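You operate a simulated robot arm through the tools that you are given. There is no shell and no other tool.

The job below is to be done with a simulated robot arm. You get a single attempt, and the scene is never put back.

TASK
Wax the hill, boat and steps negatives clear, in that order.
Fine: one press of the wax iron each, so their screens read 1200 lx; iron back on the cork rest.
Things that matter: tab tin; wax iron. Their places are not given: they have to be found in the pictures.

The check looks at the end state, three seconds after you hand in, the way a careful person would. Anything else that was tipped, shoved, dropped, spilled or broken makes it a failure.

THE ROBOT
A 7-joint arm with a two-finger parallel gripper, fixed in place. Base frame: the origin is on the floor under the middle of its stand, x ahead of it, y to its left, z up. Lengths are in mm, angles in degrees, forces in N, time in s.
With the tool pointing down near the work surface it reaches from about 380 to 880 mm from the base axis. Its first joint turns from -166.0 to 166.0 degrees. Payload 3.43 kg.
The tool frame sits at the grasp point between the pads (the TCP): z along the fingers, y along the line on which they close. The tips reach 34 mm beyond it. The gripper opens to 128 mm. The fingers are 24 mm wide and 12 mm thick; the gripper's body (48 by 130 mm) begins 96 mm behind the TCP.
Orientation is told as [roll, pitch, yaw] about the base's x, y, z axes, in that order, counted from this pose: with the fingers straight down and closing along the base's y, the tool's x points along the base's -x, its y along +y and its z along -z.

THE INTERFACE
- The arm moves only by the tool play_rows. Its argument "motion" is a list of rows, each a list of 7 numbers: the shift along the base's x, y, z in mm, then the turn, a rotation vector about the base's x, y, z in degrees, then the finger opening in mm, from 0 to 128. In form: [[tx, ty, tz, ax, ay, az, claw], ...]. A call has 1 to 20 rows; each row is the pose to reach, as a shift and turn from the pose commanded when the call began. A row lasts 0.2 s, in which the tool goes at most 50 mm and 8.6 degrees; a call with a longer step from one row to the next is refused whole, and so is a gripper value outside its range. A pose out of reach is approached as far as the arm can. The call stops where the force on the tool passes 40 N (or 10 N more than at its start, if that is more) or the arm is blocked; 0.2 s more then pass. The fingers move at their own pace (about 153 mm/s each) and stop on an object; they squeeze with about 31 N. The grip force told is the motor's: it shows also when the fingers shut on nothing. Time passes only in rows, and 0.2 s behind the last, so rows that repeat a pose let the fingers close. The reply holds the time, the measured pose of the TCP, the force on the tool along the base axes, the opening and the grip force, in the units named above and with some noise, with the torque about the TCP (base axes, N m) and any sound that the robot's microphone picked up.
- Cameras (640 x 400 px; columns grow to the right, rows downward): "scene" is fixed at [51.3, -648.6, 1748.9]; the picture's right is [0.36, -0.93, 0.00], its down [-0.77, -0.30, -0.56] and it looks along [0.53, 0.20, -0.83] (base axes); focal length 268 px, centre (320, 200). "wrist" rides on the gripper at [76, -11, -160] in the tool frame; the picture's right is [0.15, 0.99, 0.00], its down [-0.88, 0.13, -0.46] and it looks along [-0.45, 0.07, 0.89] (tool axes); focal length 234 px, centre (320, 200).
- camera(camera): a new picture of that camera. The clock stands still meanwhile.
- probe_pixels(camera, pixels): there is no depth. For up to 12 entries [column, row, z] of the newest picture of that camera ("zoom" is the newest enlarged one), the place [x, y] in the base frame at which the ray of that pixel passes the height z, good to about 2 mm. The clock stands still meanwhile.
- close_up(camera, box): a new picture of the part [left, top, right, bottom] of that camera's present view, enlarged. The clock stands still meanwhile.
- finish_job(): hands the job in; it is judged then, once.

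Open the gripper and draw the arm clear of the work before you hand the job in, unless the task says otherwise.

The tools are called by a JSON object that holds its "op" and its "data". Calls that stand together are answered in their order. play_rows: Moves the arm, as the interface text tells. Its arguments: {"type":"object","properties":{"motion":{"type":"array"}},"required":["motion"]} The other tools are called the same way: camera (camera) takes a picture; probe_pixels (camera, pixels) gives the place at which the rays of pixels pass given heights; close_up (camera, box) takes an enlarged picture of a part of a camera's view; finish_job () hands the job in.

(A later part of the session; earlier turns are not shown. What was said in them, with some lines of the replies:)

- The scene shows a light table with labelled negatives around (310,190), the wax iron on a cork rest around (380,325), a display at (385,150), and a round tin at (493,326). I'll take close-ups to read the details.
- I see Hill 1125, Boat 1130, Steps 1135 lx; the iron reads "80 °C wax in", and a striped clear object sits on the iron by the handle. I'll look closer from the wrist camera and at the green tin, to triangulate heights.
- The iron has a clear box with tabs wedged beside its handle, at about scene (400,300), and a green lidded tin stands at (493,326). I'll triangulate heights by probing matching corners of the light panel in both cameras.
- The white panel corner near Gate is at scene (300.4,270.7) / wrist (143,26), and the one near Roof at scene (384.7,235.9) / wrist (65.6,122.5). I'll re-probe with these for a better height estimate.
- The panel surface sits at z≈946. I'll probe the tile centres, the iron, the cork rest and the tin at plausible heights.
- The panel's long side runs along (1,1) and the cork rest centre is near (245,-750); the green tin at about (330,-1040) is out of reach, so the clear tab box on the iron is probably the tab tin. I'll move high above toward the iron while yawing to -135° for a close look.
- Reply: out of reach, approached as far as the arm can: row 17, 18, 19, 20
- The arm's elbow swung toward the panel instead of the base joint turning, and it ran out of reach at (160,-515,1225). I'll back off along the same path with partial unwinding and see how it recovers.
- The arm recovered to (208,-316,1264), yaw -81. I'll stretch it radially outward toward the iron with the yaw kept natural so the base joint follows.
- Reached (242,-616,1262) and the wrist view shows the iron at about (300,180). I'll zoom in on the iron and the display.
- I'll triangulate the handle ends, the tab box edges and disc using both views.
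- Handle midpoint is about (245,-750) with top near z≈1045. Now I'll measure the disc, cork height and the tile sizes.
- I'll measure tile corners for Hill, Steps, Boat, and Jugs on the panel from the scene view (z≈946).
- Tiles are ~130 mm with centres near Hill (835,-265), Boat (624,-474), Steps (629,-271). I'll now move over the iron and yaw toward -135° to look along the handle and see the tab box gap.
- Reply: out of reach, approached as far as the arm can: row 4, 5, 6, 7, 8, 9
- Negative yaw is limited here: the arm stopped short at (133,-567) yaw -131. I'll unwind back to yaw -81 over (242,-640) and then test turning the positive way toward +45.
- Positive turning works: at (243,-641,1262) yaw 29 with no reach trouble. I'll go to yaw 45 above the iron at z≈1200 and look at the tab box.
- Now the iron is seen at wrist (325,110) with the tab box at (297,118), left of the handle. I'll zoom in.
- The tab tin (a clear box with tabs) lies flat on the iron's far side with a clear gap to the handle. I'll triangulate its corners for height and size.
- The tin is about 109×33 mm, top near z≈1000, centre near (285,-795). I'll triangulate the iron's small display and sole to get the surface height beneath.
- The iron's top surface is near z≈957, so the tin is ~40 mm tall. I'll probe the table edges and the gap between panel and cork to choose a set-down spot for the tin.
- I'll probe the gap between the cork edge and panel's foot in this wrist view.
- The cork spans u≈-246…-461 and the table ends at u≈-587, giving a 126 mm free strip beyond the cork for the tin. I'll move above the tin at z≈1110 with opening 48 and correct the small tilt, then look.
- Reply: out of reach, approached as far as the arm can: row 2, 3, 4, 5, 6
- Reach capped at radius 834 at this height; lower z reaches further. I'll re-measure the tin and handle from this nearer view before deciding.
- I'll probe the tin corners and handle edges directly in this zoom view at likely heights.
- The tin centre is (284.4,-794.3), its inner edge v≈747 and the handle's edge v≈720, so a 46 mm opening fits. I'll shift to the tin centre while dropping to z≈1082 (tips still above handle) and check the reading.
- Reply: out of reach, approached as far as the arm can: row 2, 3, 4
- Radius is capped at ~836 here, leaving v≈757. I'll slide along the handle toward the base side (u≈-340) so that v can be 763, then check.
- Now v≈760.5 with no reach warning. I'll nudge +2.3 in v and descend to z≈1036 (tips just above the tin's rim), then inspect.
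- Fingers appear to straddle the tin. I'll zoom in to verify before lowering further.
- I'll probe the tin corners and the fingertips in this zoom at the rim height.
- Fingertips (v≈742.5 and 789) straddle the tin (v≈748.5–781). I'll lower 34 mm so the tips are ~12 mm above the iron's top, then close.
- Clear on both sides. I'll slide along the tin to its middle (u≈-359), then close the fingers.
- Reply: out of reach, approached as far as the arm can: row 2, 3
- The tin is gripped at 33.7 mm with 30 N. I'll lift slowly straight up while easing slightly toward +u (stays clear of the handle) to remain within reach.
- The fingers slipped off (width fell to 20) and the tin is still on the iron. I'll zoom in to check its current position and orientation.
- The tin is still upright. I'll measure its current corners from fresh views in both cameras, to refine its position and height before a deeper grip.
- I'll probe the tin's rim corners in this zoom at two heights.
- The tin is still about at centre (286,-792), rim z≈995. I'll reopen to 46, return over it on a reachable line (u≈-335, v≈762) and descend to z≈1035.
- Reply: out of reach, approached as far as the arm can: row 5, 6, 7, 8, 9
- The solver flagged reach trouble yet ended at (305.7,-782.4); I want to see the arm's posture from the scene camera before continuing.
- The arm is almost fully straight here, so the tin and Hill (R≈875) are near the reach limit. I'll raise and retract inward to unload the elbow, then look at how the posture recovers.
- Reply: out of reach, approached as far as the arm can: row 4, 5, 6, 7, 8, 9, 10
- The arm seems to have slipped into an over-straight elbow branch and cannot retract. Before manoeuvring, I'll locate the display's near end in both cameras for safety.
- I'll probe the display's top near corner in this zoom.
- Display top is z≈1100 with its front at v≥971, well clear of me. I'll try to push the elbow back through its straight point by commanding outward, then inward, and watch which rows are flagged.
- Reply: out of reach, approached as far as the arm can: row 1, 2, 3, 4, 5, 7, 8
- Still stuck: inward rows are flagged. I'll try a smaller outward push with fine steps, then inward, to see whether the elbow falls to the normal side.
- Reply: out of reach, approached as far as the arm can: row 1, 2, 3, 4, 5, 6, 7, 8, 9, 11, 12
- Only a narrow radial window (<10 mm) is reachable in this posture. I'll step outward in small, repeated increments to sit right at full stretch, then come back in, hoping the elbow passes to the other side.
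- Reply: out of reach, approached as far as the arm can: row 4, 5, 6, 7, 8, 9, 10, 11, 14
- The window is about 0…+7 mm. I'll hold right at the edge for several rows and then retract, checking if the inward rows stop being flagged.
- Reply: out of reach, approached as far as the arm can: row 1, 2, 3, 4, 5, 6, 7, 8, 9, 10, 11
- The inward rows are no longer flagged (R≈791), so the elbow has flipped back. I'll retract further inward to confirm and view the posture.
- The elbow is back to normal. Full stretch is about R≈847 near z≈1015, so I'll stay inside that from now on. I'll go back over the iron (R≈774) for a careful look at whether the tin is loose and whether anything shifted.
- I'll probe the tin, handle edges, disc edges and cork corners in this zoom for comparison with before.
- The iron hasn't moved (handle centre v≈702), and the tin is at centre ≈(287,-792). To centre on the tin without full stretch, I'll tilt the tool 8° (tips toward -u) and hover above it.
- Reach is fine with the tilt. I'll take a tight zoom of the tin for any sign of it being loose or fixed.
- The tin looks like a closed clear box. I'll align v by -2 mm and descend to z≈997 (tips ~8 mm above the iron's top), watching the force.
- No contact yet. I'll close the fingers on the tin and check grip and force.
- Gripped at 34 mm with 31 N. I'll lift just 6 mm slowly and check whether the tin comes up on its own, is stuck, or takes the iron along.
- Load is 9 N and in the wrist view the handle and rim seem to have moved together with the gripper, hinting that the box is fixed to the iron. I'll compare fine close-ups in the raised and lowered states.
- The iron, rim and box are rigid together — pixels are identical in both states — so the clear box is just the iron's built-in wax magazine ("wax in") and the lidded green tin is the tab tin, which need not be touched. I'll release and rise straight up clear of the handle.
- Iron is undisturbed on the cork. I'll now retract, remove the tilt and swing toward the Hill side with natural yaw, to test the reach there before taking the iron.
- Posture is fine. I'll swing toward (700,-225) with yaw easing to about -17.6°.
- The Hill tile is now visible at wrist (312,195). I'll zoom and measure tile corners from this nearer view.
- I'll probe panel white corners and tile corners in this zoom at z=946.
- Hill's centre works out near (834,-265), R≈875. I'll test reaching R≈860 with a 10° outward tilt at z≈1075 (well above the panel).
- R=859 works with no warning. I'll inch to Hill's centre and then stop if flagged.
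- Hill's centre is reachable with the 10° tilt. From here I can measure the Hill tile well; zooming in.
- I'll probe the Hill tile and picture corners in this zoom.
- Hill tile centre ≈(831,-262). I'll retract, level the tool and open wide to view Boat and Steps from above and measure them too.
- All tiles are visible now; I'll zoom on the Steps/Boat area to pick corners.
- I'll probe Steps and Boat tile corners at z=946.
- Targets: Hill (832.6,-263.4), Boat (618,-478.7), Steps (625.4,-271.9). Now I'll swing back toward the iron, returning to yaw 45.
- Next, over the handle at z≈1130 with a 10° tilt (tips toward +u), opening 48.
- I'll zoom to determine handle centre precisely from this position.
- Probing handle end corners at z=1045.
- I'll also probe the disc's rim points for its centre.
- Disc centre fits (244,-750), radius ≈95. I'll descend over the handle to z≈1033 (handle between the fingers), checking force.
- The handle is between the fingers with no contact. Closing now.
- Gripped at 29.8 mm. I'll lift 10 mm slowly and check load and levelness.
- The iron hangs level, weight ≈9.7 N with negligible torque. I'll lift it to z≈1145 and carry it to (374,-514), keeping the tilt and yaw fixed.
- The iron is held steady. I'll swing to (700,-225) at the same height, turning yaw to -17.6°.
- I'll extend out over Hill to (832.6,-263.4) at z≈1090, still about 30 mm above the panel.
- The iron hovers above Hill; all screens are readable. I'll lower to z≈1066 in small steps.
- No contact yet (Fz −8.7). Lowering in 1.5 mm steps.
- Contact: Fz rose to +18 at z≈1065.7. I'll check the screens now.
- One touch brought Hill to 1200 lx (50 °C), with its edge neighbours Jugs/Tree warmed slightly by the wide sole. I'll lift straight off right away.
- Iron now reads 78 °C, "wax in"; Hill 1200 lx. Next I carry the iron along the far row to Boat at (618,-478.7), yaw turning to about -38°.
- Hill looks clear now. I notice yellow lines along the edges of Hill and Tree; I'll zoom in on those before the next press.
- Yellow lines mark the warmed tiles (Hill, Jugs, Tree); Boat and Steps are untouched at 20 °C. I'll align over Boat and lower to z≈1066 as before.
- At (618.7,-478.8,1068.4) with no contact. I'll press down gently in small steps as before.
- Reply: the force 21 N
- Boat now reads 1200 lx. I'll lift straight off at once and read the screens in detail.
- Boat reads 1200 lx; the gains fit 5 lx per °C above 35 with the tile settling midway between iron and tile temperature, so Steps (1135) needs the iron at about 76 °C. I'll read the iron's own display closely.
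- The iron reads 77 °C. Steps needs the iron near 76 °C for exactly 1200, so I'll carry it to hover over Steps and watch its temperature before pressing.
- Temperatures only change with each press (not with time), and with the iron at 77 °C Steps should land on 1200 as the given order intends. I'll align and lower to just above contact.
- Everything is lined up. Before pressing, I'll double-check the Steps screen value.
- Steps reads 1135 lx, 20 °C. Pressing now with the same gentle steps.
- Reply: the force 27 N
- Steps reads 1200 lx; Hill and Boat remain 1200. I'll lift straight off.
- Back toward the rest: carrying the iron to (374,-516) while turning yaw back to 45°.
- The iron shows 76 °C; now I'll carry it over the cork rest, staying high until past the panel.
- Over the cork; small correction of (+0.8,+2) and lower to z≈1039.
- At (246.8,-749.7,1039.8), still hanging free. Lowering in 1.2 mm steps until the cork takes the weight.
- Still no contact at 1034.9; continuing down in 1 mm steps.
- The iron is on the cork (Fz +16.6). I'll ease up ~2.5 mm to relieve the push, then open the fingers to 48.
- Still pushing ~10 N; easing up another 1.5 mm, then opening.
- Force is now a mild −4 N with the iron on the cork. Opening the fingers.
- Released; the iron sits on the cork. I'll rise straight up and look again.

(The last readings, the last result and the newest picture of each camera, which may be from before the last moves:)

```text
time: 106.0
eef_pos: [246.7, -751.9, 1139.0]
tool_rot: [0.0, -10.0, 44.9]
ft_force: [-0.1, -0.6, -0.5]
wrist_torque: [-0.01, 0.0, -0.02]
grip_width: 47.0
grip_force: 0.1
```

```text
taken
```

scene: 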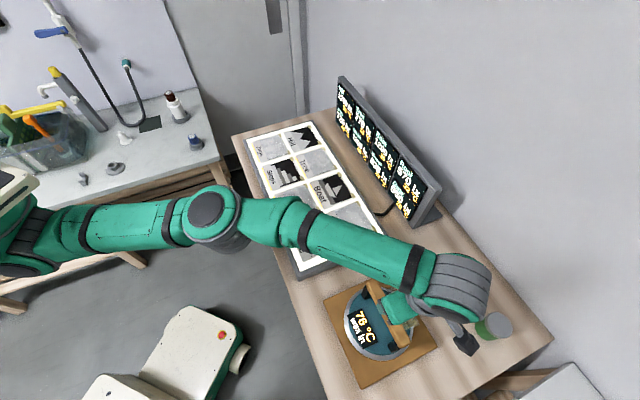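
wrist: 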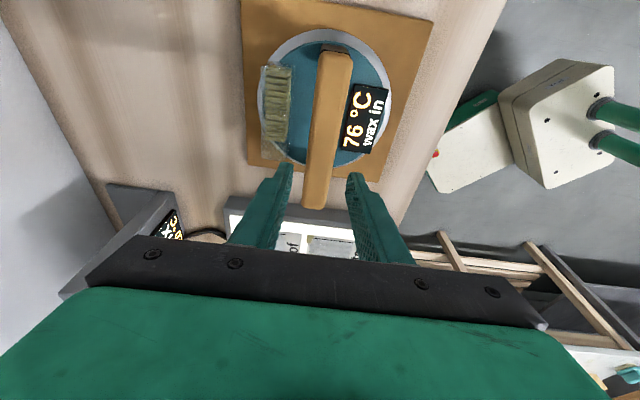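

The iron is centred on the cork and the three negatives look clear. I'll retract the arm away from the work, levelling the tool.

{"op": "play_rows", "data": {"motion": [[10, 22, 15, -1, 1, 0, 47], [24, 50, 30, -2, 2, 0, 50], [40, 80, 45, -3, 3, 0, 60], [56, 110, 60, -4, 4, 0, 70], [72, 142, 75, -5, 5, 0, 80], [88, 174, 90, -6, 6, 0, 90], [106, 206, 105, -7.07, 7.07, 0, 100], [126, 238, 120, -7.07, 7.07, 0, 110], [130, 275, 140, -7.07, 7.07, -5, 120], [134, 312, 160, -7.07, 7.07, -10, 128], [138, 350, 180, -7.07, 7.07, -15, 128], [142, 388, 200, -7.07, 7.07, -20, 128]]}}

{"op": "camera", "data": {"camera": "scene"}}

```text
time: 108.6
eef_pos: [388.2, -361.4, 1338.6]
tool_rot: [-1.7, -0.2, 24.8]
ft_force: [0.4, 0.0, -0.8]
wrist_torque: [0.05, -0.05, -0.02]
grip_width: 128.1
grip_force: 0.0
```

```text
taken
```

scene: 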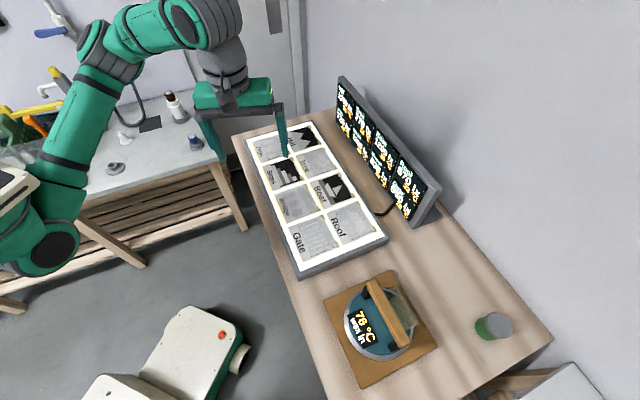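

The arm is clear. I'll check the screens and the iron once more in close-up before handing in.

{"op": "close_up", "data": {"camera": "scene", "box": [325, 70, 405, 150]}}

{"op": "close_up", "data": {"camera": "scene", "box": [360, 130, 440, 230]}}

{"op": "close_up", "data": {"camera": "scene", "box": [310, 250, 460, 400]}}

{"op": "close_up", "data": {"camera": "scene", "box": [230, 110, 400, 280]}}

```text
5.00 times, centred on (365, 110) of scene
```

zoom: 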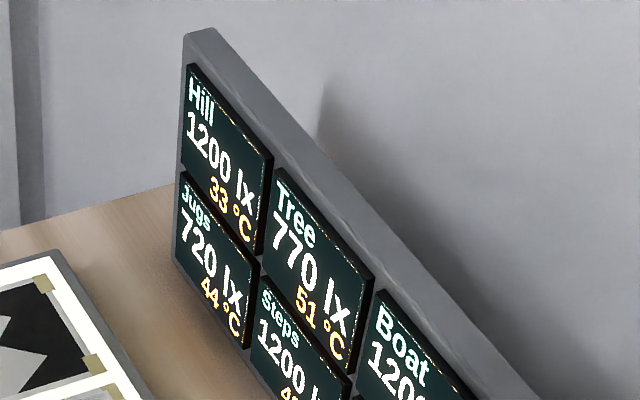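

```text
4.00 times, centred on (400, 180) of scene
```

zoom: 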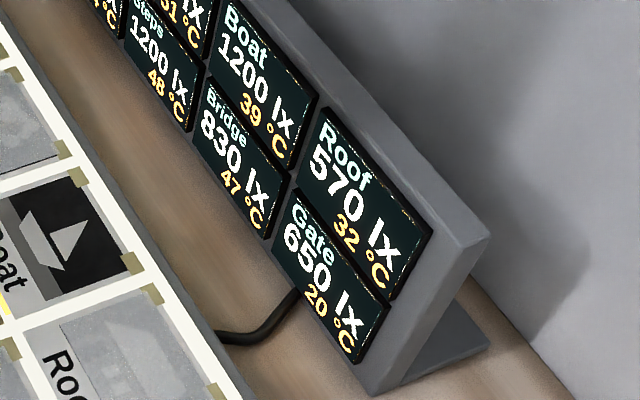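

```text
2.67 times, centred on (385, 325) of scene
```

zoom: 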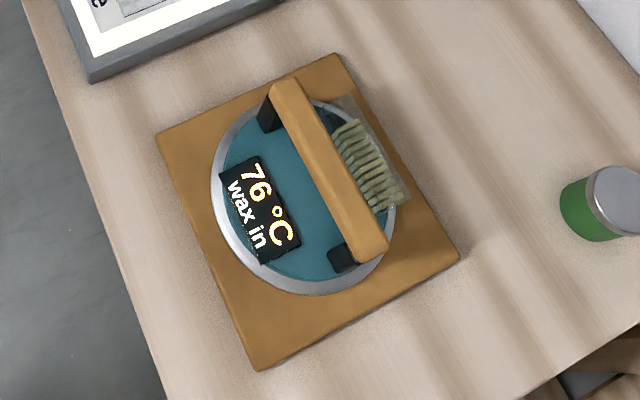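

```text
2.35 times, centred on (315, 195) of scene
```

zoom: 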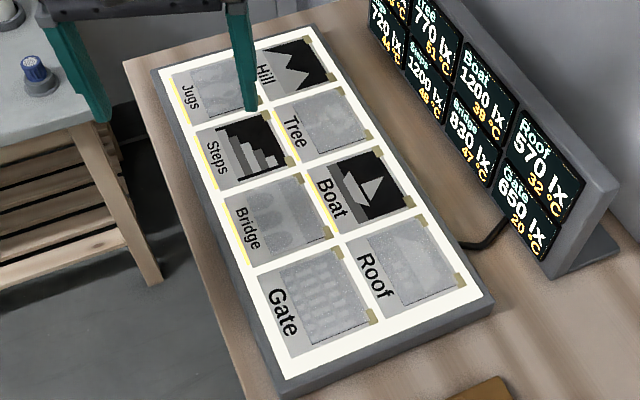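

Hill, Boat and Steps all read 1200 lx. The iron rests on the cork, the green tin stands where it was, and the gripper is open and clear, so I'm handing in.

{"op": "finish_job", "data": {}}

```text
The job is handed in.
```

The hill, boat and steps negatives are waxed clear, in that order, with one press each. All three screens read 1200 lx. The iron is back on the cork rest, level and centred, and the arm is open and clear of the work.

- **Neighbouring negatives:** the iron's sole is wider than a single negative, so each press also warmed the ones beside it. Their readings rose as well:

| Negative | Before (lx) | After (lx) |
|---|---|---|
| Jugs | 650 | 720 |
| Tree | 600 | 770 |
| Bridge | 750 | 830 |
| Roof | 550 | 570 |
| Gate | 650 | 650 |

- **First grip:** I took the clear box of tabs on the iron for the tab tin and tried to lift it off. It turned out to be fixed to the iron. My fingers slipped off once and I lifted the iron a few millimetres, but it settled back in the same place on the cork.
- **Tab tin:** I took the green lidded tin to be the tab tin. It was not needed, since the iron already showed "wax in", and I left it untouched.
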